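You operate a simulated robot arm through the tools that you are given. There is no shell and no other tool. Be economical: measure what you need, move in short steps, check, and stop when the job is done.

You are at the controls of a simulated robot arm. One attempt, no reset.

Task
Set the white rail to the width of the block that the card names.
Fine: block in the gap at the fence, slide the rail in to its width, tighten the star knob, then put the block back; no finger between rail and fence, drop nothing. Set down upright: what you pick out.

Only the result counts: the job must be done as asked and must still hold three seconds after the hand-in. Knocking over, shifting, dropping, spilling or breaking anything else fails it.

Robot
A 7-joint arm with a two-finger parallel gripper on a trunk, on a base that drives. Base frame: it is fixed to the floor where the robot stands at the start and does not move with it; the origin is under the middle of the robot, x ahead of it, y to its left, z up; the surface under the hand at the start is at about z = 0.76. Lengths are in m, angles in rad, forces in N, time in s.
With the tool pointing down near the work surface it reaches from about 0.18 to 0.68 m from the robot's upright axis, wherever it stands. Its first joint turns from -2.496 to 2.496 rad. Places, roughly: black plunger [0.6, 1.2, 1.1]; black star knob [0.8, 0.1, 0.8]; brass lid [0.6, 1.4, 1.2]; fat red knob [0.8, 0.9, 0.8]; gap at the fence [0.6, 0.1, 0.8]; grey hatch [0.4, 1.3, 0.9]; large black knob [0.5, 1.3, 0.9]; orange knob [0.5, 1.2, 1.1]; small white button [0.8, 0.8, 0.8]; white rail [0.6, 0.1, 0.8]; yellow cover [0.5, 0.6, 0.9]; yellow lever [0.5, 1.2, 0.9]; yellow top button [0.8, 0.3, 0.9]. Payload 3 kg.
Tool frame: the origin (TCP) lies between the finger pads and is the grasp point; the fingertips stand 0.03 m ahead of it; z points along the fingers, y is the line along which they close. The gripper opens to 0.11 m. The fingers are 0.02 m wide and 0.01 m thick; the gripper's body (0.048 by 0.112 m) begins 0.055 m behind the TCP.
Orientation is that of the tool frame in the base frame, as [roll, pitch, yaw] about the fixed x, y, z axes, in that order (R = Rz(yaw) Ry(pitch) Rx(roll)). With the fingers straight down and closing along the base's y, the tool's x points along the base's -x, its y along +y and its z along -z.

Tools
- The arm moves only by the tool move_arm. Its argument "targets" is a list of rows, each an object of numbers (a shift or turn left out is 0, a gripper value left out holds the last): "dx", "dy", "dz": the shift along the base's x, y, z in units of 30 mm (1.0 is 30 mm); "ax", "ay", "az": the turn, a rotation vector about the base's x, y, z in units of 8 degrees (1.0 is 8 degrees); "claw": the closure, from 0 (fully open) to 1 (shut). In form: [{"dx": .., "dy": .., "dz": .., "ax": .., "ay": .., "az": .., "claw": ..}, ...]. A call has 1 to 10 rows; each row shifts and turns the commanded pose from where the row before left it. A call with a number of a shift or a turn outside -1 to 1 is refused whole. A row lasts 0.2 s, in which the tool goes at most 0.05 m and 0.15 rad; a call with a longer step from one row to the next is refused whole, and so is a gripper value outside its range. Where a pose cannot be reached the arm comes as near as it can. A force on the tool above 90 N (or 10 N above the force at the start of the call, whichever is more), or a blocked arm, ends the call early, and 0.2 s more pass. The fingers move at their own pace (about 0.108 m/s each) and stop on an object; they squeeze with about 42 N. The grip force told is the motor's: it shows also when the fingers shut on nothing. Time passes only in rows, and 0.2 s behind the last, so rows that do not move let the fingers close. It gives the time, the measured TCP pose, the force on the tool (base axes), the opening and the grip force at its end, in the units of the frame above (readings bear some noise), with the torque about the TCP (base axes, N m) and any sound that the robot's microphone picked up.
- Cameras (640 x 400 px; columns grow to the right, rows downward): "scene" is now at [0.1287, 0.0452, 1.6979]; the picture's right is [0.56, -0.83, -0.00], its down [-0.71, -0.48, -0.52] and it looks along [0.43, 0.29, -0.86] (base axes); focal length 249 px, centre (320, 200). "wrist" rides on the gripper at [0.072, 0.017, -0.103] in the tool frame; the picture's right is [-0.23, 0.97, 0.00], its down [-0.76, -0.18, -0.62] and it looks along [-0.61, -0.14, 0.78] (tool axes); focal length 222 px, centre (320, 200). There is no depth. A picture from a camera that has moved, and an enlarged one, comes with that camera's place and axes in the base frame and with its lens. The place of the scene camera against the robot may be out by one fixed shift of up to 0.018 m in any direction.
- capture(camera): a new picture of that camera. No time passes.
- slide_trunk(by): slides the trunk up (or, below 0, down) by that many m; the arm and the scene camera ride with it, the base frame stays. It gives what a move gives, with no picture.
- drive_base(legs): drives the robot by 1 to 6 legs, each [ahead, left, turn to the left] in m, m and rad, along the robot's own axes; the way and the turn of a leg run together, so that a leg with both is an arc; at most 1.5 m and 3.142 rad a leg. The arm and the cameras ride along, it lands a little off, and it stops where it bumps. It gives what a move gives.
- pan_tilt(pan, tilt): turns the head with the scene camera to pan (to the left, within 1.501 rad either way) and tilt (down, from -0.506 to 1.204), counted from straight ahead of the robot. It gives what a move gives.
- inspect(camera, box): a new picture of the part [left, top, right, bottom] of that camera's present view, enlarged. No time passes.
- job_done(): hands the job in; it is judged then, once.

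Go step by step. Nothing tells you exact positions but the pictures and the camera data: compare them with the known pose of the tool, close in by small moves and look again before you grip or let go. The budget is 120 turns and 98 pictures, counting those below and the enlarged ones. Unless the task says otherwise, let go and move clear before handing in, and close with one line.

The tools are called after "Call:" as name(argument=value, ...) on one line, values as JSON. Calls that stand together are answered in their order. move_arm: Moves the arm, as the interface text tells. Its arguments: {"type":"object","properties":{"targets":{"type":"array","items":{"type":"object","properties":{"dx":{"type":"number"},"dy":{"type":"number"},"dz":{"type":"number"},"ax":{"type":"number"},"ay":{"type":"number"},"az":{"type":"number"},"claw":{"type":"number"}}}}},"required":["targets"]} The other tools are called the same way: slide_trunk (by) slides the trunk up or down; drive_base (legs) drives the base; pan_tilt (pan, tilt) turns the head that bears the scene camera; capture (camera) takes a picture; inspect (camera, box) takes an enlarged picture of a part of a camera's view; job_done () hands the job in.

At the start:

```text
t: 0.0
tcp_pos: [0.7597, 0.0179, 1.0261]
ee_rot: [-3.14, 0.0, 3.141]
wrist_force: [-0.6, 0.0, 0.5]
wrist_torque: [0.03, 0.04, -0.01]
finger_gap: 0.1099
finger_force: 0.1
trunk travel left (down, up): [-0.825, 0.065]
robot x, y, heading: [-0.0031, -0.0046, 0.002]
head pan, tilt: [0.597, 1.028]
```

scene: 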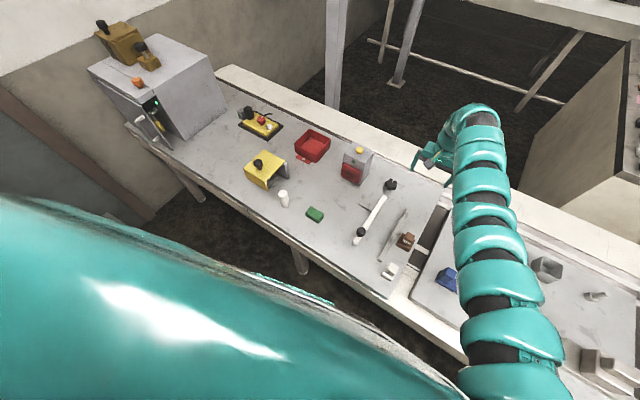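
wrist: 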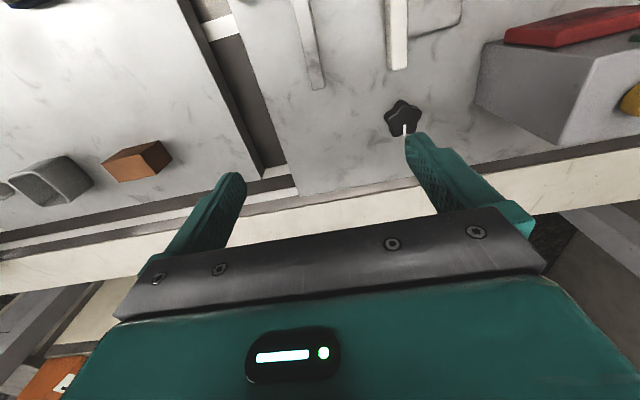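

I see the bench with the rail and fence near the arm, several coloured blocks, and a card somewhere. I'll look closer to find the card and the blocks.

Call:
inspect(camera="scene", box=[260, 130, 460, 300])

Call:
inspect(camera="scene", box=[400, 200, 640, 400])

Call:
inspect(camera="wrist", box=[0, 0, 640, 200])

```text
2.35 times, centred on (360, 215) of scene
camera zoom: at [0.1287, 0.0452, 1.6979], right [0.56, -0.83, 0.0], down [-0.71, -0.48, -0.52], along [0.43, 0.29, -0.86], focal length 586 px, centre (226, 165)
```

zoom: 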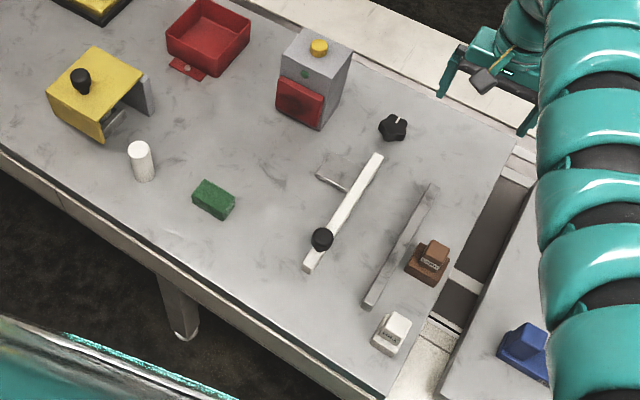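

```text
2.00 times, centred on (520, 300) of scene
camera zoom: at [0.1287, 0.0452, 1.6979], right [0.56, -0.83, 0.0], down [-0.71, -0.48, -0.52], along [0.43, 0.29, -0.86], focal length 498 px, centre (-80, 0)
```

zoom: 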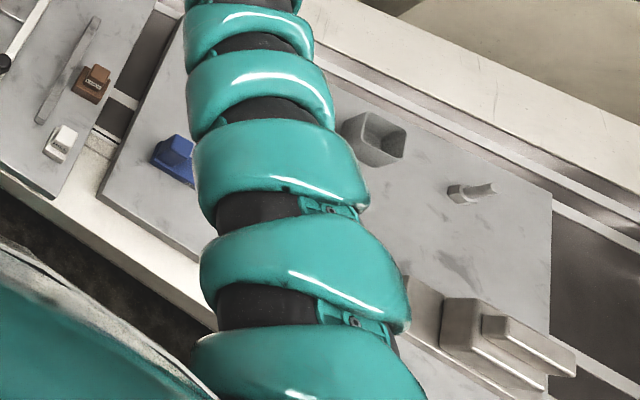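

```text
1.00 times, centred on (320, 100) of wrist (not enlarged: the box is as wide or as high as the picture)
camera zoom: at [0.6884, 0.0348, 1.1304], right [0.23, 0.97, 0.0], down [0.76, -0.18, 0.62], along [0.61, -0.14, -0.78], focal length 222 px, centre (320, 300)
```

zoom: 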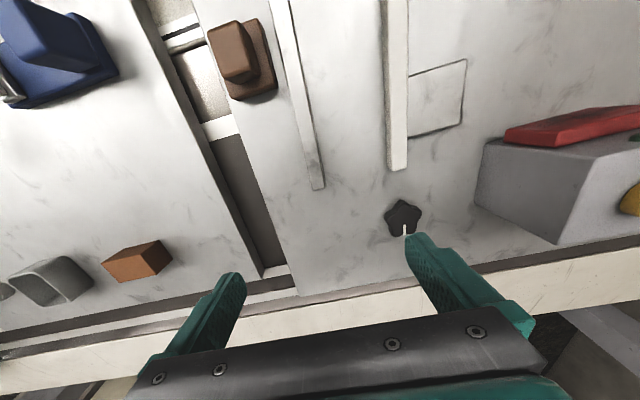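

The brown and white stepped blocks bear labels, and blue may too. I'll zoom in on the labels and search for the card.

Call:
inspect(camera="scene", box=[370, 210, 430, 290])

Call:
inspect(camera="scene", box=[580, 330, 640, 400])

Call:
pan_tilt(pan=-0.5, tilt=1.0)

Call:
capture(camera="scene")

```text
5.00 times, centred on (400, 250) of scene
camera zoom: at [0.1287, 0.0452, 1.6979], right [0.56, -0.83, 0.0], down [-0.71, -0.48, -0.52], along [0.43, 0.29, -0.86], focal length 1246 px, centre (-80, -50)
```

zoom: 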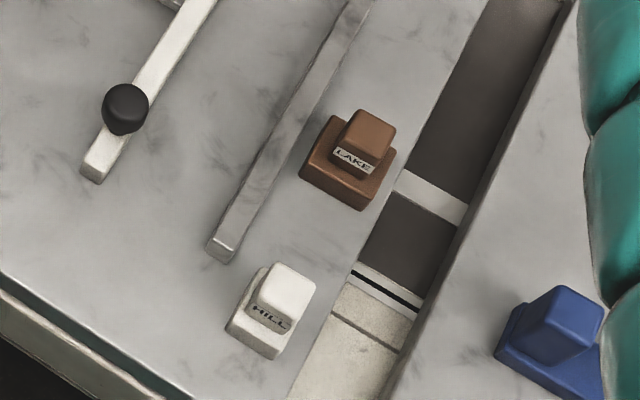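

```text
5.71 times, centred on (610, 365) of scene
camera zoom: at [0.1287, 0.0452, 1.6979], right [0.56, -0.83, 0.0], down [-0.71, -0.48, -0.52], along [0.43, 0.29, -0.86], focal length 1424 px, centre (-1337, -743)
```

zoom: 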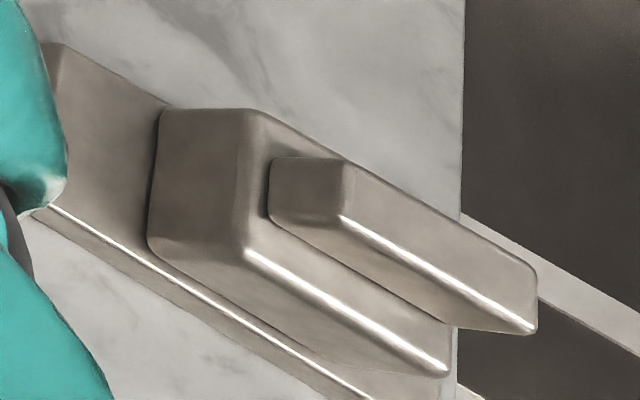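

```text
t: 1.3
tcp_pos: [0.7608, 0.0172, 1.0271]
ee_rot: [-3.14, 0.001, -3.141]
wrist_force: [-0.1, 0.1, -0.2]
wrist_torque: [0.0, 0.01, 0.01]
finger_gap: 0.1097
finger_force: 0.1
trunk travel left (down, up): [-0.825, 0.065]
robot x, y, heading: [0.003, -0.0003, -0.001]
head pan, tilt: [-0.499, 1.0]
```

```text
90 pictures are left
camera scene: at [0.1338, -0.0263, 1.6997], right [-0.48, -0.88, 0.0], down [-0.74, 0.4, -0.54], along [0.47, -0.26, -0.84], focal length 249 px, centre (320, 200)
```

scene: 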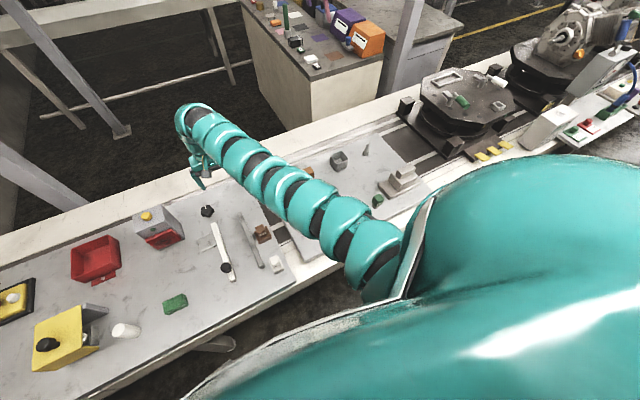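

Labels are LAKE, HILL and (unknown) on blue. The far table has boxes with white labels; I'll look for the card there.

Call:
inspect(camera="scene", box=[240, 0, 400, 100])

Call:
inspect(camera="scene", box=[400, 20, 640, 170])

```text
4.00 times, centred on (320, 50) of scene
camera zoom: at [0.1338, -0.0263, 1.6997], right [-0.48, -0.88, 0.0], down [-0.74, 0.4, -0.54], along [0.47, -0.26, -0.84], focal length 997 px, centre (320, 800)
```

zoom: 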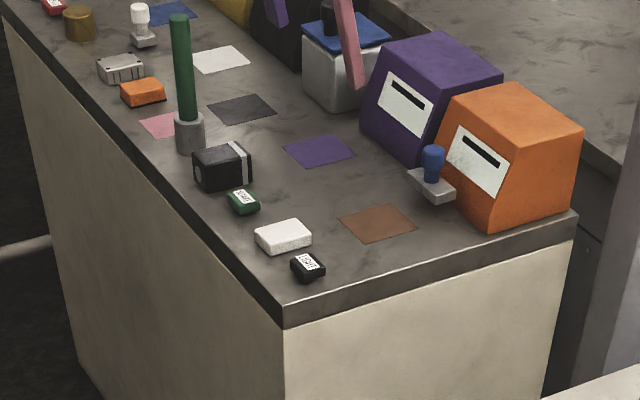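

```text
2.67 times, centred on (520, 95) of scene
camera zoom: at [0.1338, -0.0263, 1.6997], right [-0.48, -0.88, 0.0], down [-0.74, 0.4, -0.54], along [0.47, -0.26, -0.84], focal length 665 px, centre (-213, 480)
```

zoom: 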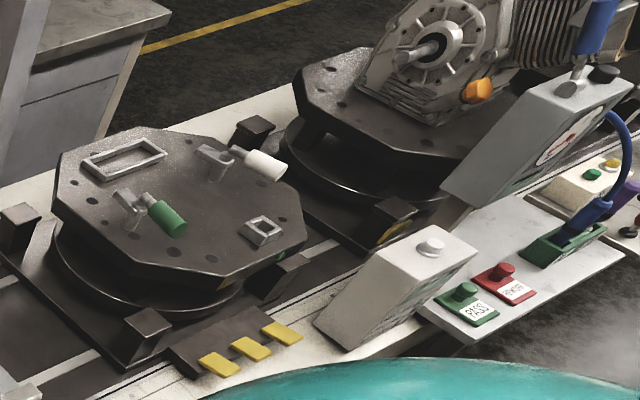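

No card yet. I'll look around left and straight ahead with the head.

Call:
pan_tilt(pan=1.1, tilt=0.6)

Call:
capture(camera="scene")

Call:
pan_tilt(pan=0.1, tilt=0.6)

Call:
capture(camera="scene")

```text
t: 3.0
tcp_pos: [0.7614, 0.0176, 1.0261]
ee_rot: [-3.138, 0.001, 3.142]
wrist_force: [-0.6, -0.5, -0.2]
wrist_torque: [-0.01, 0.0, 0.06]
finger_gap: 0.1102
finger_force: 0.0
trunk travel left (down, up): [-0.825, 0.065]
robot x, y, heading: [-0.0011, -0.0031, -0.005]
head pan, tilt: [1.1, 0.6]
```

```text
87 pictures are left
camera scene: at [0.1128, 0.0857, 1.7317], right [0.89, -0.45, 0.0], down [-0.26, -0.5, -0.82], along [0.37, 0.73, -0.57], focal length 249 px, centre (320, 200)
```

scene: 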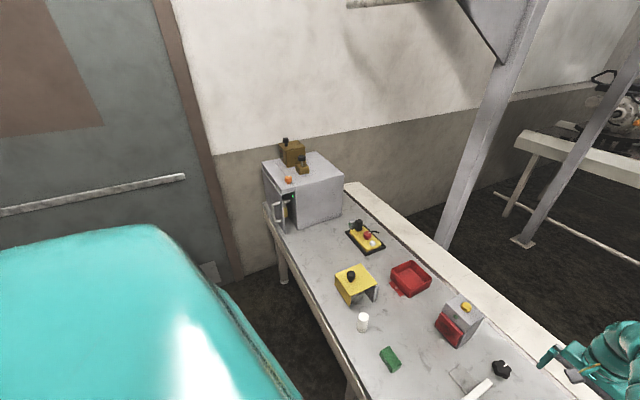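

```text
t: 4.3
tcp_pos: [0.7602, 0.0175, 1.0271]
ee_rot: [-3.139, 0.0, 3.141]
wrist_force: [0.2, -0.8, 0.2]
wrist_torque: [-0.01, 0.02, -0.01]
finger_gap: 0.1098
finger_force: 0.1
trunk travel left (down, up): [-0.825, 0.065]
robot x, y, heading: [-0.0006, -0.0011, 0.006]
head pan, tilt: [0.099, 0.6]
```

```text
86 pictures are left
camera scene: at [0.1605, 0.0159, 1.7317], right [0.1, -0.99, 0.0], down [-0.56, -0.06, -0.82], along [0.82, 0.08, -0.57], focal length 249 px, centre (320, 200)
```

scene: 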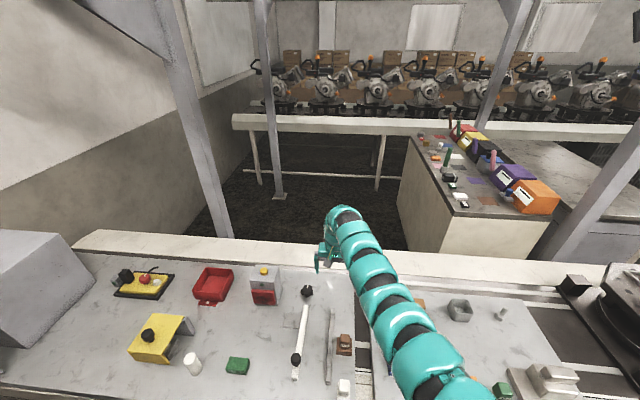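

The card might be in the gray box, the red tray, or under the yellow cover. I'll zoom in on them.

Call:
inspect(camera="scene", box=[180, 250, 340, 350])

Call:
inspect(camera="scene", box=[90, 240, 270, 390])

Call:
inspect(camera="scene", box=[420, 270, 580, 400])

```text
4.00 times, centred on (260, 300) of scene
camera zoom: at [0.1605, 0.0159, 1.7317], right [0.1, -0.99, 0.0], down [-0.56, -0.06, -0.82], along [0.82, 0.08, -0.57], focal length 997 px, centre (560, -200)
```

zoom: 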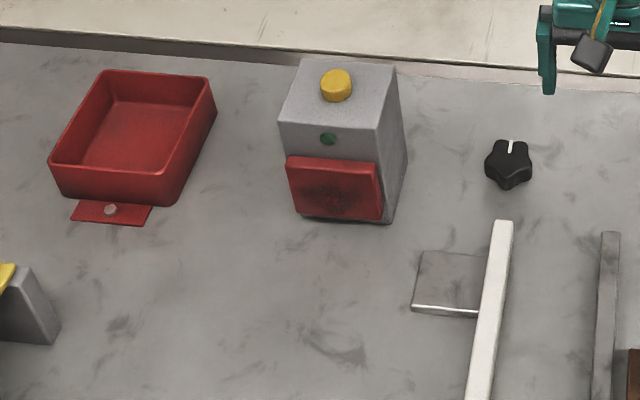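

```text
2.67 times, centred on (180, 315) of scene
camera zoom: at [0.1605, 0.0159, 1.7317], right [0.1, -0.99, 0.0], down [-0.56, -0.06, -0.82], along [0.82, 0.08, -0.57], focal length 665 px, centre (693, -107)
```

zoom: 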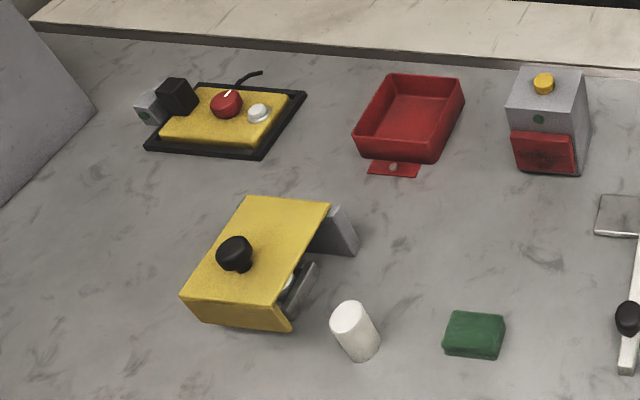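

```text
3.08 times, centred on (500, 335) of scene
camera zoom: at [0.1605, 0.0159, 1.7317], right [0.1, -0.99, 0.0], down [-0.56, -0.06, -0.82], along [0.82, 0.08, -0.57], focal length 767 px, centre (-234, -215)
```

zoom: 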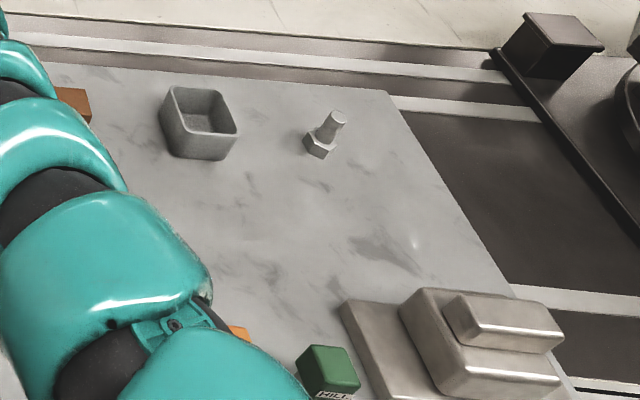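

A green labeled block and something orange are hidden under the arm. I'll swing the arm to the left at the same height to uncover them, and view the gray box.

Call:
move_arm(targets=[{"dx": -1, "dy": 1, "dz": 0.7}, {"dx": -1, "dy": 1, "dz": 0.7}, {"dx": -1, "dy": 1, "dz": 0.7}, {"dx": -1, "dy": 1}, {"dx": -1, "dy": 1}, {"dx": -1, "dy": 1}, {"dx": -1, "dy": 1}, {"dx": -1, "dy": 1}, {"dx": -1, "dy": 1}, {"dx": -1, "dy": 1}])

Call:
capture(camera="wrist")

Call:
pan_tilt(pan=-0.4, tilt=0.9)

Call:
capture(camera="scene")

```text
t: 6.5
tcp_pos: [0.4571, 0.3164, 1.0888]
ee_rot: [-3.14, 0.001, 3.14]
wrist_force: [-0.4, -0.6, -0.2]
wrist_torque: [-0.03, -0.01, -0.01]
finger_gap: 0.1098
finger_force: 0.0
trunk travel left (down, up): [-0.825, 0.065]
robot x, y, heading: [0.0024, -0.0012, -0.003]
head pan, tilt: [0.099, 0.6]
```

```text
82 pictures are left
camera wrist: at [0.3846, 0.3342, 1.1933], right [0.23, 0.97, 0.0], down [0.76, -0.18, 0.62], along [0.61, -0.14, -0.78], focal length 222 px, centre (320, 200)
```

wrist: 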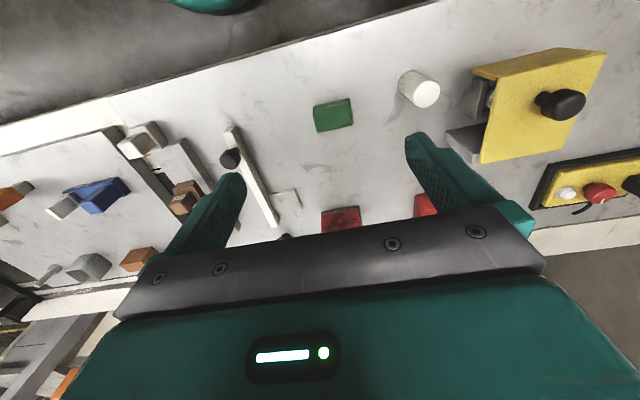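

```text
t: 7.4
tcp_pos: [0.4567, 0.316, 1.0895]
ee_rot: [-3.141, 0.001, -3.14]
wrist_force: [0.1, 0.5, 0.1]
wrist_torque: [0.02, -0.01, 0.04]
finger_gap: 0.1099
finger_force: 0.0
trunk travel left (down, up): [-0.825, 0.065]
robot x, y, heading: [-0.0069, 0.0023, 0.001]
head pan, tilt: [-0.4, 0.901]
```

```text
81 pictures are left
camera scene: at [0.142, -0.0222, 1.707], right [-0.39, -0.92, 0.0], down [-0.72, 0.3, -0.62], along [0.57, -0.24, -0.78], focal length 249 px, centre (320, 200)
```

scene: 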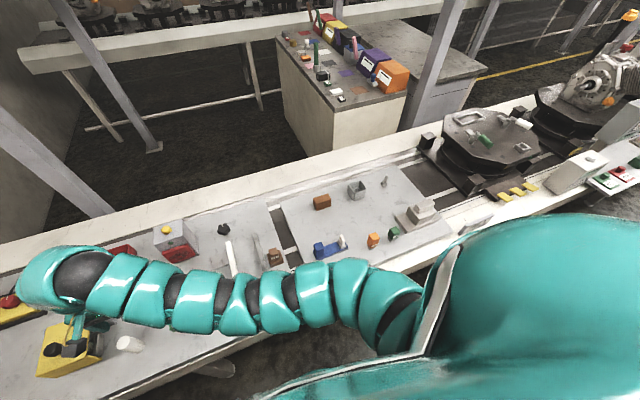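

Now the right bench is visible; zooming in.

Call:
inspect(camera="scene", box=[300, 180, 410, 265])

Call:
inspect(camera="wrist", box=[0, 100, 200, 290])

Call:
inspect(camera="wrist", box=[300, 30, 640, 230])

```text
4.71 times, centred on (355, 222) of scene
camera zoom: at [0.142, -0.0222, 1.707], right [-0.39, -0.92, 0.0], down [-0.72, 0.3, -0.62], along [0.57, -0.24, -0.78], focal length 1173 px, centre (155, 94)
```

zoom: 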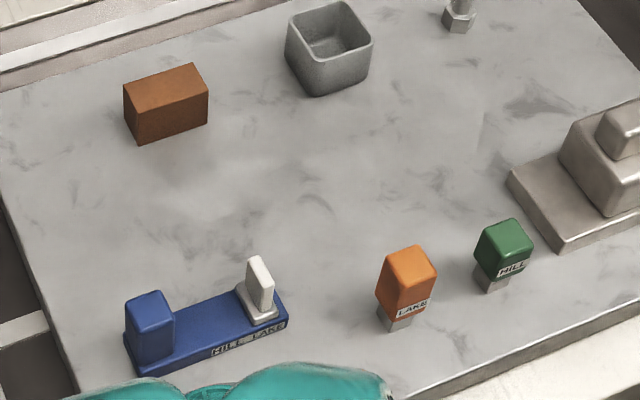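

```text
2.11 times, centred on (100, 195) of wrist
camera zoom: at [0.3855, 0.3331, 1.1932], right [0.23, 0.97, 0.0], down [0.76, -0.18, 0.62], along [0.61, -0.14, -0.78], focal length 468 px, centre (783, 210)
```

zoom: 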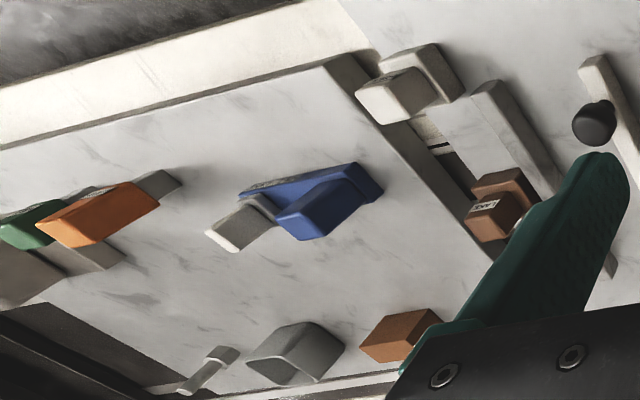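

```text
1.88 times, centred on (470, 130) of wrist
camera zoom: at [0.3855, 0.3331, 1.1932], right [0.23, 0.97, 0.0], down [0.76, -0.18, 0.62], along [0.61, -0.14, -0.78], focal length 418 px, centre (38, 332)
```

zoom: 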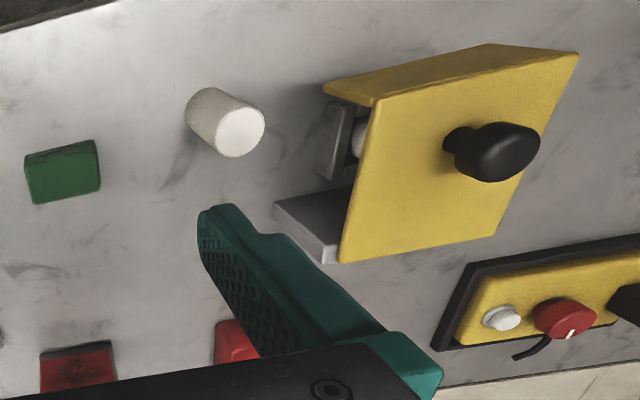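

Words used are HILL and LAKE; the card must name one. I'll zoom in on the gray box's red face and the square plate near the rail.

Call:
pan_tilt(pan=0.35, tilt=0.7)

Call:
capture(camera="scene")

```text
t: 8.5
tcp_pos: [0.4564, 0.3154, 1.0909]
ee_rot: [3.141, 0.001, 3.141]
wrist_force: [-0.1, -0.2, -0.4]
wrist_torque: [0.02, 0.01, -0.03]
finger_gap: 0.11
finger_force: 0.1
trunk travel left (down, up): [-0.825, 0.065]
robot x, y, heading: [-0.0017, 0.0023, 0.003]
head pan, tilt: [0.351, 0.7]
```

```text
77 pictures are left
camera scene: at [0.1523, 0.0362, 1.7231], right [0.34, -0.94, 0.0], down [-0.61, -0.22, -0.76], along [0.72, 0.26, -0.64], focal length 249 px, centre (320, 200)
```

scene: 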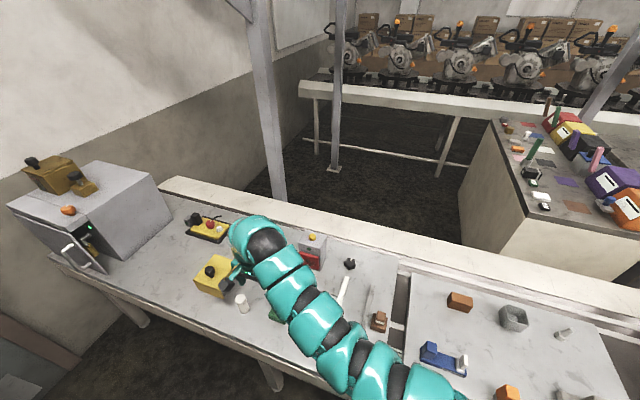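

I'll tilt the tool to look forward with the wrist camera at the gray box, and move right for a clear scene view.

Call:
move_arm(targets=[{"ay": -1}, {"ay": -1}, {"ay": -1}, {"ay": -1}])

Call:
capture(camera="wrist")

Call:
inspect(camera="scene", box=[290, 225, 330, 275])

Call:
inspect(camera="scene", box=[500, 90, 640, 220])

```text
t: 9.5
tcp_pos: [0.4599, 0.315, 1.0907]
ee_rot: [-3.138, 0.562, -3.141]
wrist_force: [-0.2, 0.0, 0.4]
wrist_torque: [0.03, 0.03, 0.04]
finger_gap: 0.11
finger_force: 0.0
trunk travel left (down, up): [-0.825, 0.065]
robot x, y, heading: [-0.0015, -0.0017, -0.002]
head pan, tilt: [0.351, 0.7]
```

```text
76 pictures are left
camera wrist: at [0.3435, 0.3333, 1.1393], right [0.19, 0.97, 0.12], down [0.31, -0.18, 0.93], along [0.93, -0.14, -0.34], focal length 222 px, centre (320, 200)
```

wrist: 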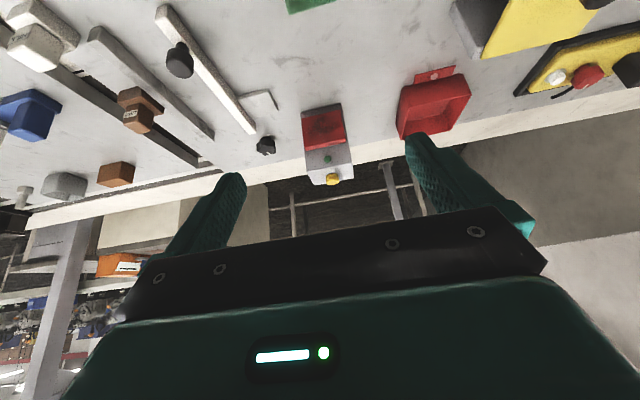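

```text
8.00 times, centred on (310, 250) of scene
camera zoom: at [0.1516, 0.0363, 1.7232], right [0.34, -0.94, 0.0], down [-0.6, -0.22, -0.77], along [0.72, 0.26, -0.64], focal length 1994 px, centre (400, -200)
```

zoom: 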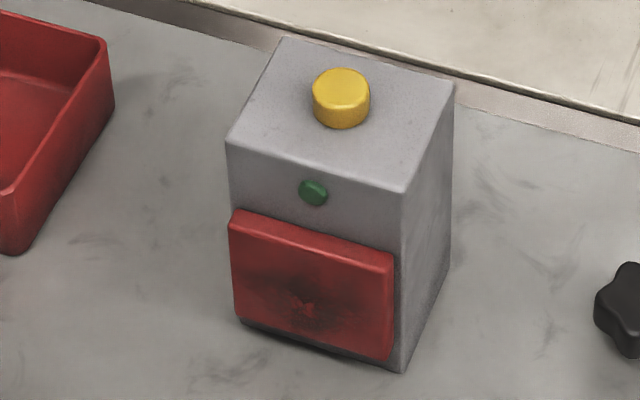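

```text
3.08 times, centred on (570, 155) of scene
camera zoom: at [0.1516, 0.0363, 1.7232], right [0.34, -0.94, 0.0], down [-0.6, -0.22, -0.77], along [0.72, 0.26, -0.64], focal length 767 px, centre (-449, 338)
```

zoom: 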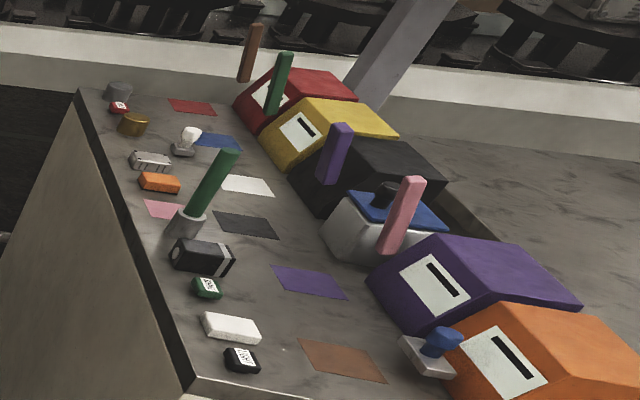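

No card so far. Looking to the far right.

Call:
pan_tilt(pan=-1.2, tilt=0.55)

Call:
capture(camera="scene")

Call:
pan_tilt(pan=-0.3, tilt=0.2)

Call:
capture(camera="scene")

```text
t: 11.1
tcp_pos: [0.4598, 0.3154, 1.0895]
ee_rot: [-3.141, 0.559, 3.141]
wrist_force: [0.4, -0.1, -0.2]
wrist_torque: [-0.01, 0.01, -0.01]
finger_gap: 0.11
finger_force: 0.1
trunk travel left (down, up): [-0.825, 0.065]
robot x, y, heading: [-0.0014, -0.0042, -0.003]
head pan, tilt: [-1.201, 0.55]
```

```text
73 pictures are left
camera scene: at [0.1049, -0.0766, 1.7363], right [-0.93, -0.36, 0.0], down [-0.19, 0.49, -0.85], along [0.31, -0.79, -0.52], focal length 249 px, centre (320, 200)
```

scene: 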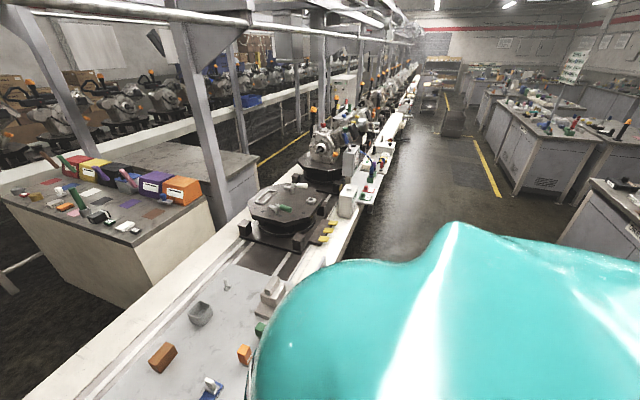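

```text
t: 12.3
tcp_pos: [0.4588, 0.3161, 1.0902]
ee_rot: [-3.14, 0.56, 3.142]
wrist_force: [1.1, -0.2, 0.2]
wrist_torque: [0.02, 0.01, -0.07]
finger_gap: 0.1102
finger_force: 0.1
trunk travel left (down, up): [-0.825, 0.065]
robot x, y, heading: [0.0005, -0.0024, -0.002]
head pan, tilt: [-0.3, 0.201]
```

```text
72 pictures are left
camera scene: at [0.1614, -0.0205, 1.7685], right [-0.3, -0.95, 0.0], down [-0.19, 0.06, -0.98], along [0.94, -0.29, -0.2], focal length 249 px, centre (320, 200)
```

scene: 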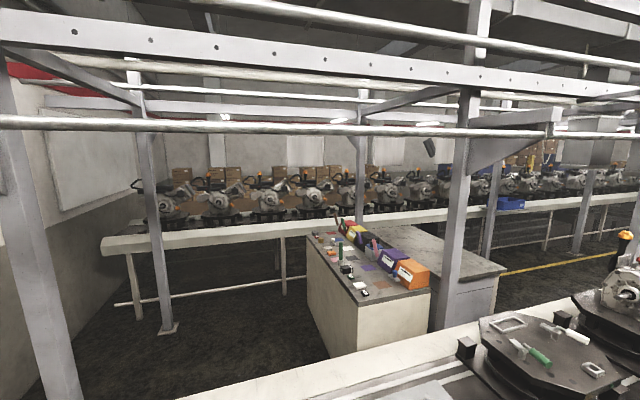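

Now zoom on the left cabinet and its hatch, and on the front strip of the bench.

Call:
pan_tilt(pan=1.1, tilt=0.75)

Call:
inspect(camera="scene", box=[240, 100, 360, 200])

Call:
capture(camera="scene")

```text
t: 13.9
tcp_pos: [0.4589, 0.3163, 1.0888]
ee_rot: [-3.139, 0.558, 3.141]
wrist_force: [-0.1, -0.6, 0.0]
wrist_torque: [0.01, 0.04, -0.02]
finger_gap: 0.11
finger_force: 0.0
trunk travel left (down, up): [-0.825, 0.065]
robot x, y, heading: [-0.0016, -0.0016, -0.0]
head pan, tilt: [1.1, 0.75]
```

```text
4.00 times, centred on (300, 150) of scene
camera zoom: at [0.1101, 0.0809, 1.7189], right [0.89, -0.45, 0.0], down [-0.31, -0.61, -0.73], along [0.33, 0.65, -0.68], focal length 997 px, centre (400, 400)
```

zoom: 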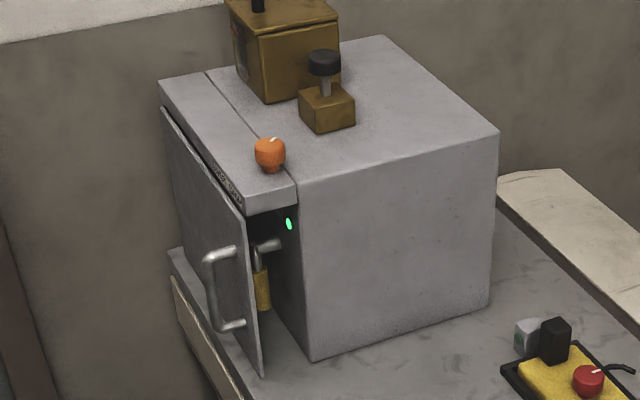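

```text
70 pictures are left
camera scene: at [0.1101, 0.0809, 1.7189], right [0.89, -0.45, 0.0], down [-0.31, -0.61, -0.73], along [0.33, 0.65, -0.68], focal length 249 px, centre (320, 200)
```

scene: 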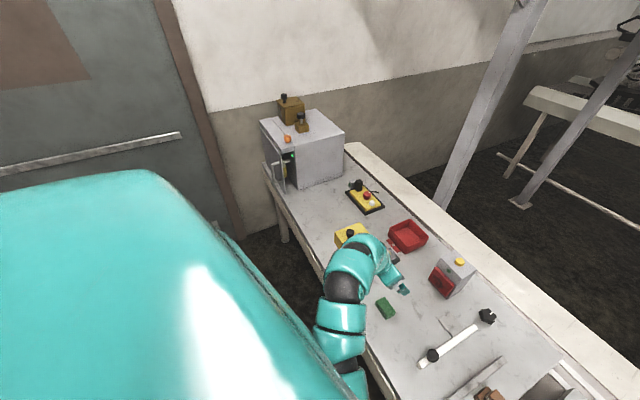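

I'll move the wrist camera above the rail to inspect that station closely.

Call:
move_arm(targets=[{"ay": 1, "dy": -1}, {"ay": 1, "dy": -1}, {"ay": 1, "dy": -1}, {"ay": 1, "dy": -1}, {"dy": -1}, {"dy": -1}, {"dy": -1}])

Call:
capture(camera="wrist")

Call:
inspect(camera="wrist", box=[160, 0, 480, 180])

```text
t: 15.5
tcp_pos: [0.4593, 0.1441, 1.0899]
ee_rot: [-3.141, 0.188, 3.141]
wrist_force: [-0.1, -0.9, 0.7]
wrist_torque: [0.03, 0.03, 0.03]
finger_gap: 0.1101
finger_force: 0.1
out of reach, approached as far as the arm can: row 3, 4
trunk travel left (down, up): [-0.825, 0.065]
robot x, y, heading: [-0.0006, 0.002, 0.001]
head pan, tilt: [1.1, 0.75]
```

```text
69 pictures are left
camera wrist: at [0.3701, 0.1622, 1.1771], right [0.22, 0.97, 0.04], down [0.63, -0.18, 0.76], along [0.74, -0.14, -0.65], focal length 222 px, centre (320, 200)
```

wrist: 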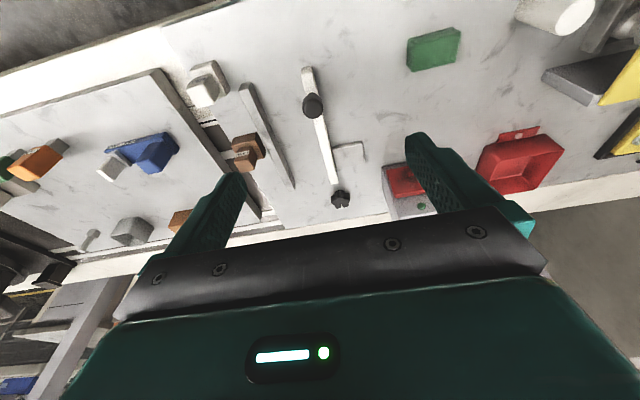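

```text
2.00 times, centred on (320, 90) of wrist
camera zoom: at [0.3701, 0.1622, 1.1771], right [0.22, 0.97, 0.04], down [0.63, -0.18, 0.76], along [0.74, -0.14, -0.65], focal length 444 px, centre (320, 420)
```

zoom: 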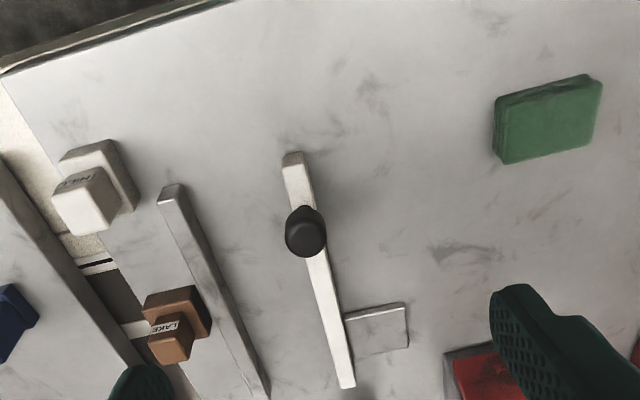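

I'll go closer to that square plate beside the rail.

Call:
move_arm(targets=[{"dx": 1, "dz": -1}, {"dx": 1, "dz": -1, "ay": 0.7}, {"dx": 1, "dz": -1, "ay": 0.7}, {"dz": -1}, {"claw": 1}])

Call:
capture(camera="wrist")

Call:
inspect(camera="wrist", box=[260, 60, 480, 220])

```text
t: 16.7
tcp_pos: [0.5479, 0.1479, 0.9668]
ee_rot: [3.141, -0.009, -3.141]
wrist_force: [-0.8, 0.1, 0.1]
wrist_torque: [-0.02, 0.04, 0.03]
finger_gap: 0.0263
finger_force: 0.1
trunk travel left (down, up): [-0.825, 0.065]
robot x, y, heading: [-0.0011, -0.0046, -0.004]
head pan, tilt: [1.1, 0.75]
```

```text
67 pictures are left
camera wrist: at [0.4782, 0.165, 1.0719], right [0.23, 0.97, 0.0], down [0.77, -0.18, 0.62], along [0.6, -0.14, -0.79], focal length 222 px, centre (320, 200)
```

wrist: 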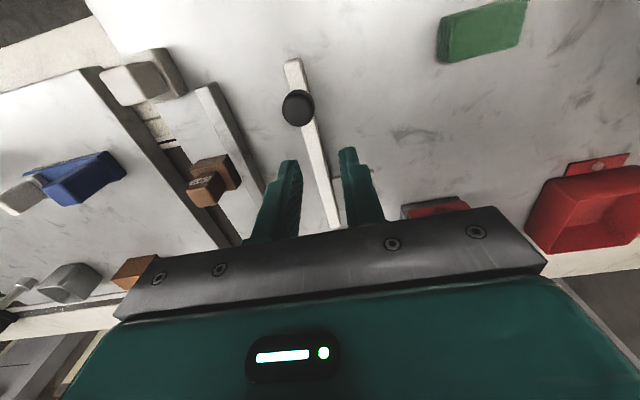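

```text
2.50 times, centred on (370, 140) of wrist
camera zoom: at [0.4782, 0.165, 1.0719], right [0.23, 0.97, 0.0], down [0.77, -0.18, 0.62], along [0.6, -0.14, -0.79], focal length 555 px, centre (195, 350)
```

zoom: 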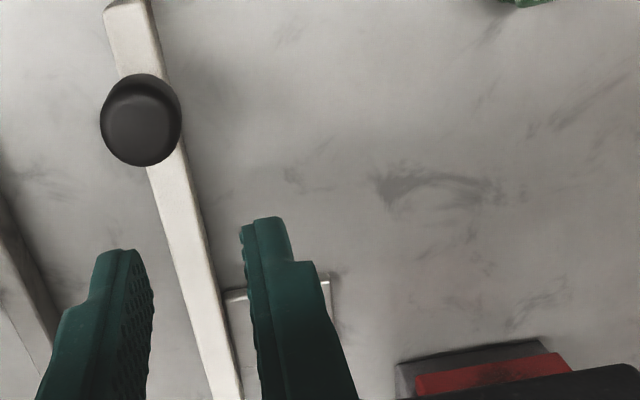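

The plate is just the rail's foot. I'll check the far right and rear for the card.

Call:
pan_tilt(pan=-1.5, tilt=0.3)

Call:
capture(camera="scene")

Call:
pan_tilt(pan=1.5, tilt=0.4)

Call:
capture(camera="scene")

```text
t: 19.0
tcp_pos: [0.5496, 0.148, 0.9697]
ee_rot: [-3.141, -0.007, -3.141]
wrist_force: [0.7, -0.1, 0.2]
wrist_torque: [-0.03, 0.02, 0.03]
finger_gap: 0.0003
finger_force: 37.8
trunk travel left (down, up): [-0.825, 0.065]
robot x, y, heading: [0.002, -0.001, -0.002]
head pan, tilt: [-1.499, 0.3]
```

```text
65 pictures are left
camera scene: at [0.0792, -0.0861, 1.7592], right [-1.0, -0.07, 0.0], down [-0.02, 0.29, -0.96], along [0.07, -0.95, -0.3], focal length 249 px, centre (320, 200)
```

scene: 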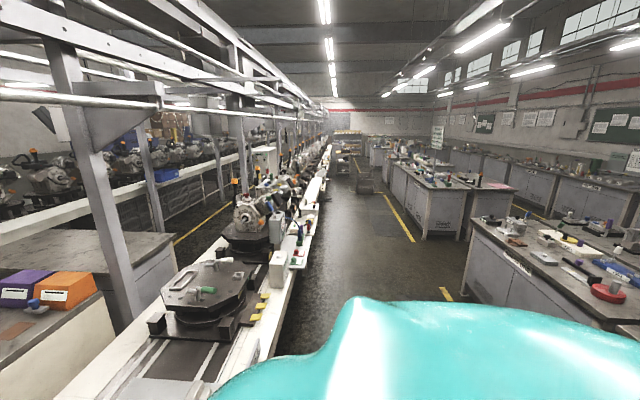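

```text
t: 21.6
tcp_pos: [0.5485, 0.1481, 0.9685]
ee_rot: [-3.142, -0.007, 3.141]
wrist_force: [0.3, -0.3, -0.4]
wrist_torque: [0.01, 0.02, 0.03]
finger_gap: 0.0
finger_force: 38.2
trunk travel left (down, up): [-0.825, 0.065]
robot x, y, heading: [0.0016, -0.0002, -0.001]
head pan, tilt: [1.499, 0.4]
```

```text
64 pictures are left
camera scene: at [0.0791, 0.0995, 1.75], right [1.0, -0.07, 0.0], down [-0.03, -0.39, -0.92], along [0.07, 0.92, -0.39], focal length 249 px, centre (320, 200)
```

scene: 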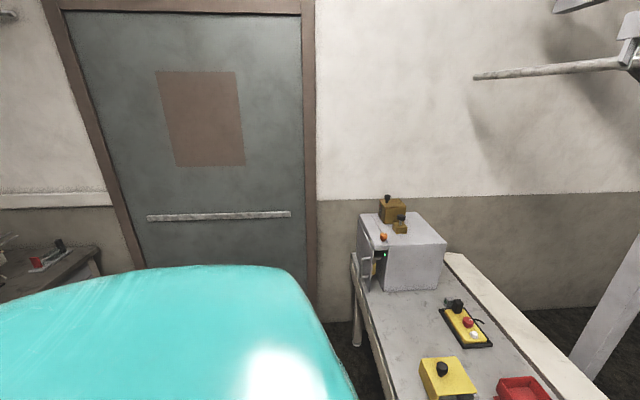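

Benches also stand behind the robot, so the card may be there. I'll raise and retract the arm, back off a little and turn to look behind.

Call:
move_arm(targets=[{"dz": 1, "claw": 0}, {"dz": 1}, {"dz": 1}, {"dz": 1}, {"dz": 1}, {"dz": 1}, {"dz": 1}, {"dz": 1, "dx": -0.6}, {"dx": -1}, {"dx": -1}])

Call:
drive_base(legs=[[-0.2, 0, 0], [0, 0, 1.2]])

Call:
pan_tilt(pan=1.4, tilt=0.4)

Call:
capture(camera="scene")

```text
t: 23.8
tcp_pos: [0.5659, 0.1936, 1.0678]
ee_rot: [3.14, -0.007, -3.141]
wrist_force: [-0.5, -0.2, 0.2]
wrist_torque: [0.01, 0.0, -0.03]
finger_gap: 0.1099
finger_force: 0.0
out of reach, approached as far as the arm can: row 2, 3, 4, 5, 6, 7, 8, 9, 10
trunk travel left (down, up): [-0.825, 0.065]
robot x, y, heading: [-0.0007, 0.0001, 0.003]
head pan, tilt: [1.499, 0.4]
```

```text
t: 28.4
tcp_pos: [-0.1789, 0.5968, 1.0688]
ee_rot: [3.14, -0.006, -1.932]
wrist_force: [0.1, -0.1, -0.2]
wrist_torque: [0.05, 0.02, 0.03]
finger_gap: 0.1099
finger_force: 0.0
trunk travel left (down, up): [-0.825, 0.065]
robot x, y, heading: [-0.1991, 0.0011, 1.204]
head pan, tilt: [1.499, 0.4]
```

```text
t: 29.1
tcp_pos: [-0.1782, 0.5965, 1.0691]
ee_rot: [3.14, -0.007, -1.933]
wrist_force: [-0.2, -0.9, 0.1]
wrist_torque: [0.0, -0.02, -0.02]
finger_gap: 0.1103
finger_force: 0.1
trunk travel left (down, up): [-0.825, 0.065]
robot x, y, heading: [-0.197, 0.0018, 1.208]
head pan, tilt: [1.4, 0.4]
```

```text
63 pictures are left
camera scene: at [-0.2574, 0.129, 1.75], right [0.51, 0.86, 0.0], down [0.33, -0.2, -0.92], along [-0.79, 0.47, -0.39], focal length 249 px, centre (320, 200)
```

scene: 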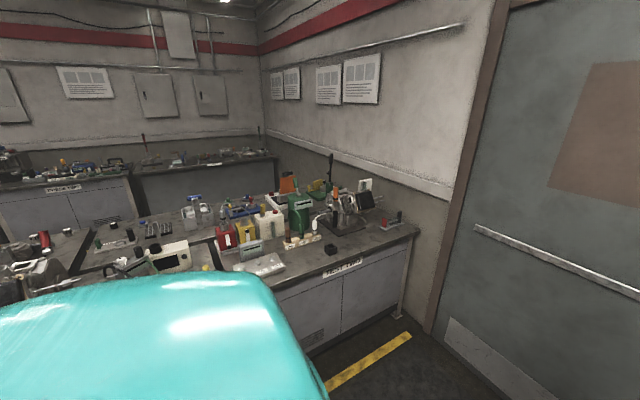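

Another bench behind; there's a small white card on it near the wall. Zooming in.

Call:
inspect(camera="scene", box=[200, 150, 420, 290])

Call:
inspect(camera="scene", box=[340, 170, 400, 210])

Call:
inspect(camera="scene", box=[0, 130, 220, 290])

```text
2.86 times, centred on (310, 220) of scene
camera zoom: at [-0.2574, 0.129, 1.75], right [0.51, 0.86, 0.0], down [0.33, -0.2, -0.92], along [-0.79, 0.47, -0.39], focal length 712 px, centre (349, 143)
```

zoom: 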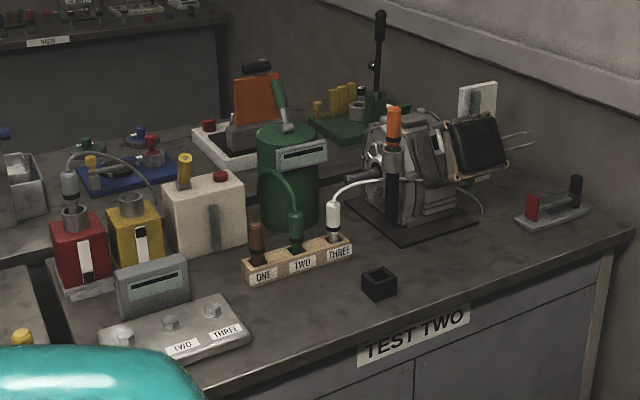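

```text
10.00 times, centred on (370, 190) of scene
camera zoom: at [-0.2574, 0.129, 1.75], right [0.51, 0.86, 0.0], down [0.33, -0.2, -0.92], along [-0.79, 0.47, -0.39], focal length 2492 px, centre (-180, 300)
```

zoom: 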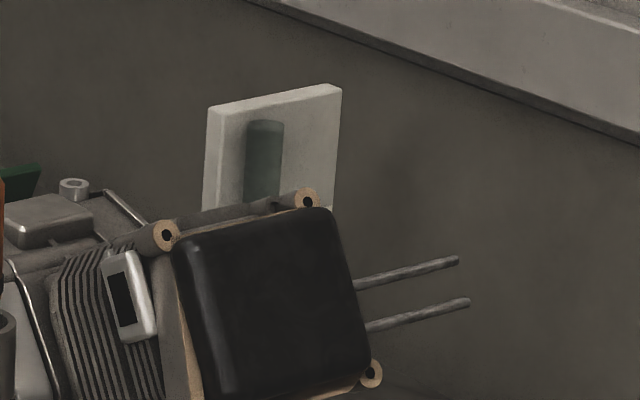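

```text
2.50 times, centred on (110, 210) of scene
camera zoom: at [-0.2574, 0.129, 1.75], right [0.51, 0.86, 0.0], down [0.33, -0.2, -0.92], along [-0.79, 0.47, -0.39], focal length 623 px, centre (845, 175)
```

zoom: 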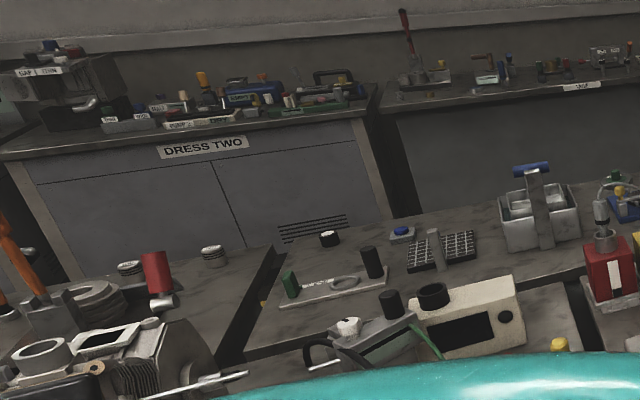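

These are other stations. Now I'll look at our own bench's front and the wrist camera's view of the yellow cover side.

Call:
pan_tilt(pan=-0.9, tilt=0.9)

Call:
capture(camera="scene")

Call:
capture(camera="wrist")

```text
t: 31.2
tcp_pos: [-0.178, 0.5973, 1.0684]
ee_rot: [3.141, -0.008, -1.932]
wrist_force: [0.2, -0.8, -0.4]
wrist_torque: [-0.02, 0.01, 0.02]
finger_gap: 0.11
finger_force: 0.0
trunk travel left (down, up): [-0.825, 0.065]
robot x, y, heading: [-0.1972, 0.0019, 1.21]
head pan, tilt: [-0.901, 0.901]
```

```text
59 pictures are left
camera scene: at [-0.1057, 0.1047, 1.707], right [0.3, -0.95, 0.0], down [-0.75, -0.24, -0.62], along [0.59, 0.19, -0.78], focal length 249 px, centre (320, 200)
```

scene: 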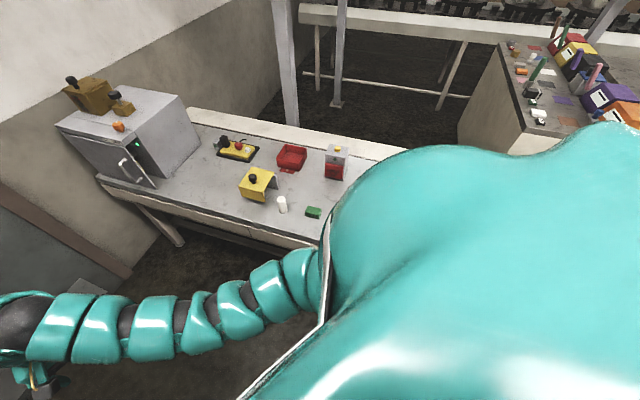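

```text
58 pictures are left
camera wrist: at [-0.2196, 0.537, 1.1722], right [-0.83, 0.56, 0.0], down [0.44, 0.65, 0.62], along [0.35, 0.51, -0.79], focal length 222 px, centre (320, 200)
```

wrist: 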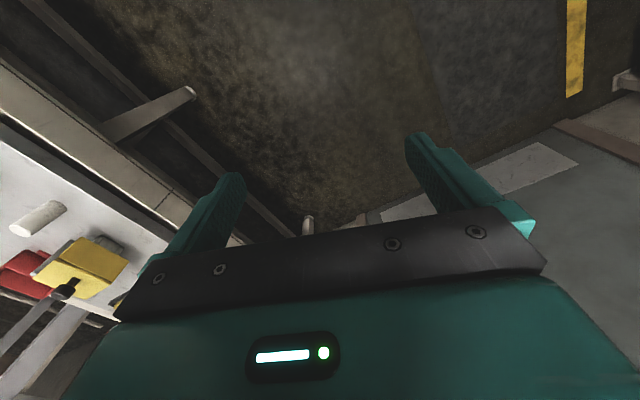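

I'll turn back to face the bench from a bit farther away and to the right, to see it from other angles.

Call:
drive_base(legs=[[0, 0, -1.21], [-0.15, -0.7, 0]])

Call:
pan_tilt(pan=0.3, tilt=0.75)

Call:
capture(camera="scene")

Call:
capture(camera="wrist")

```text
t: 38.1
tcp_pos: [0.2135, -0.5126, 1.0687]
ee_rot: [-3.141, -0.007, 3.136]
wrist_force: [0.1, -0.9, 0.2]
wrist_torque: [0.01, 0.01, -0.03]
finger_gap: 0.11
finger_force: 0.1
trunk travel left (down, up): [-0.825, 0.065]
robot x, y, heading: [-0.3533, -0.7028, -0.005]
head pan, tilt: [-0.901, 0.901]
```

```text
t: 39.5
tcp_pos: [0.2146, -0.5118, 1.0679]
ee_rot: [3.141, -0.008, 3.136]
wrist_force: [-0.6, 0.1, -0.4]
wrist_torque: [0.02, 0.01, 0.0]
finger_gap: 0.1098
finger_force: 0.1
trunk travel left (down, up): [-0.825, 0.065]
robot x, y, heading: [-0.353, -0.7003, -0.004]
head pan, tilt: [0.3, 0.75]
```

```text
57 pictures are left
camera scene: at [-0.2005, -0.6719, 1.7189], right [0.29, -0.96, 0.0], down [-0.65, -0.2, -0.73], along [0.7, 0.21, -0.68], focal length 249 px, centre (320, 200)
```

scene: 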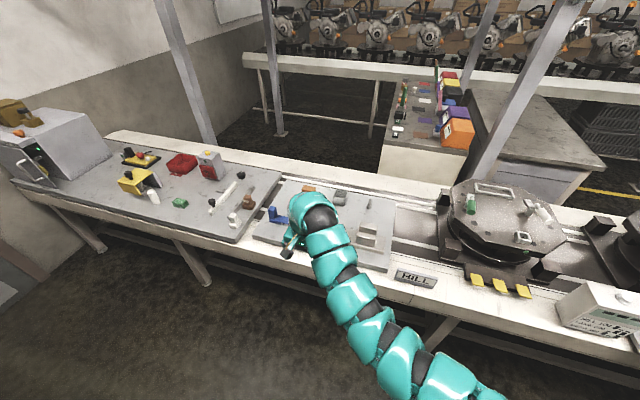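

```text
56 pictures are left
camera wrist: at [0.1434, -0.4935, 1.1722], right [0.23, 0.97, 0.0], down [0.77, -0.18, 0.62], along [0.6, -0.15, -0.79], focal length 222 px, centre (320, 200)
```

wrist: 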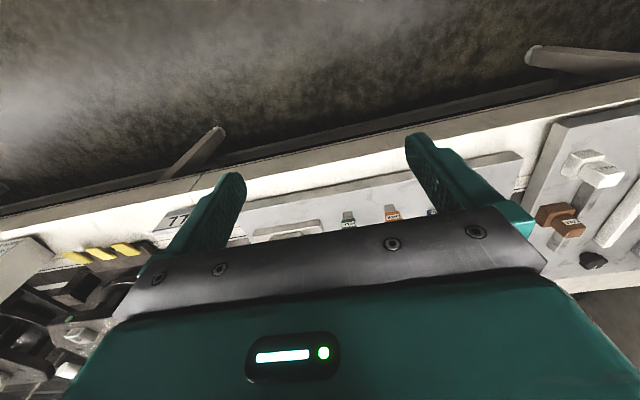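

A sign stands on the bench front at the right — it reads something like "HILL". Zooming in on it.

Call:
inspect(camera="scene", box=[385, 260, 445, 300])

Call:
inspect(camera="scene", box=[540, 270, 640, 340])

```text
10.00 times, centred on (415, 280) of scene
camera zoom: at [-0.2005, -0.6719, 1.7189], right [0.29, -0.96, 0.0], down [-0.65, -0.2, -0.73], along [0.7, 0.21, -0.68], focal length 2492 px, centre (-630, -600)
```

zoom: 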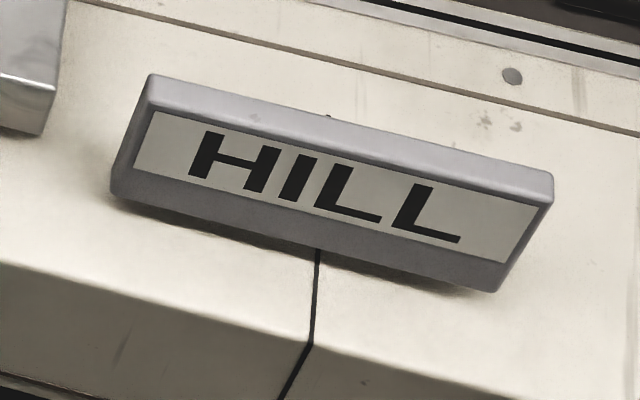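

```text
5.71 times, centred on (590, 305) of scene
camera zoom: at [-0.2005, -0.6719, 1.7189], right [0.29, -0.96, 0.0], down [-0.65, -0.2, -0.73], along [0.7, 0.21, -0.68], focal length 1424 px, centre (-1223, -400)
```

zoom: 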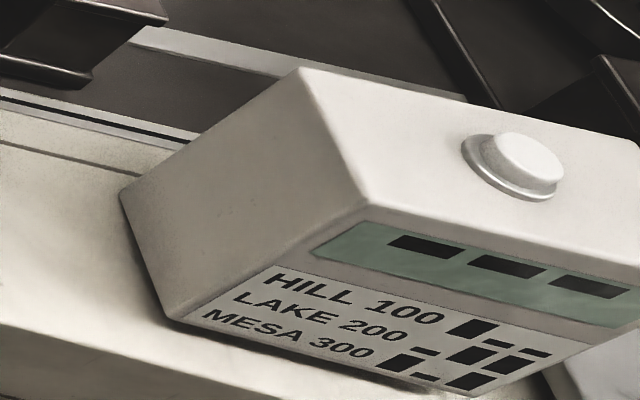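

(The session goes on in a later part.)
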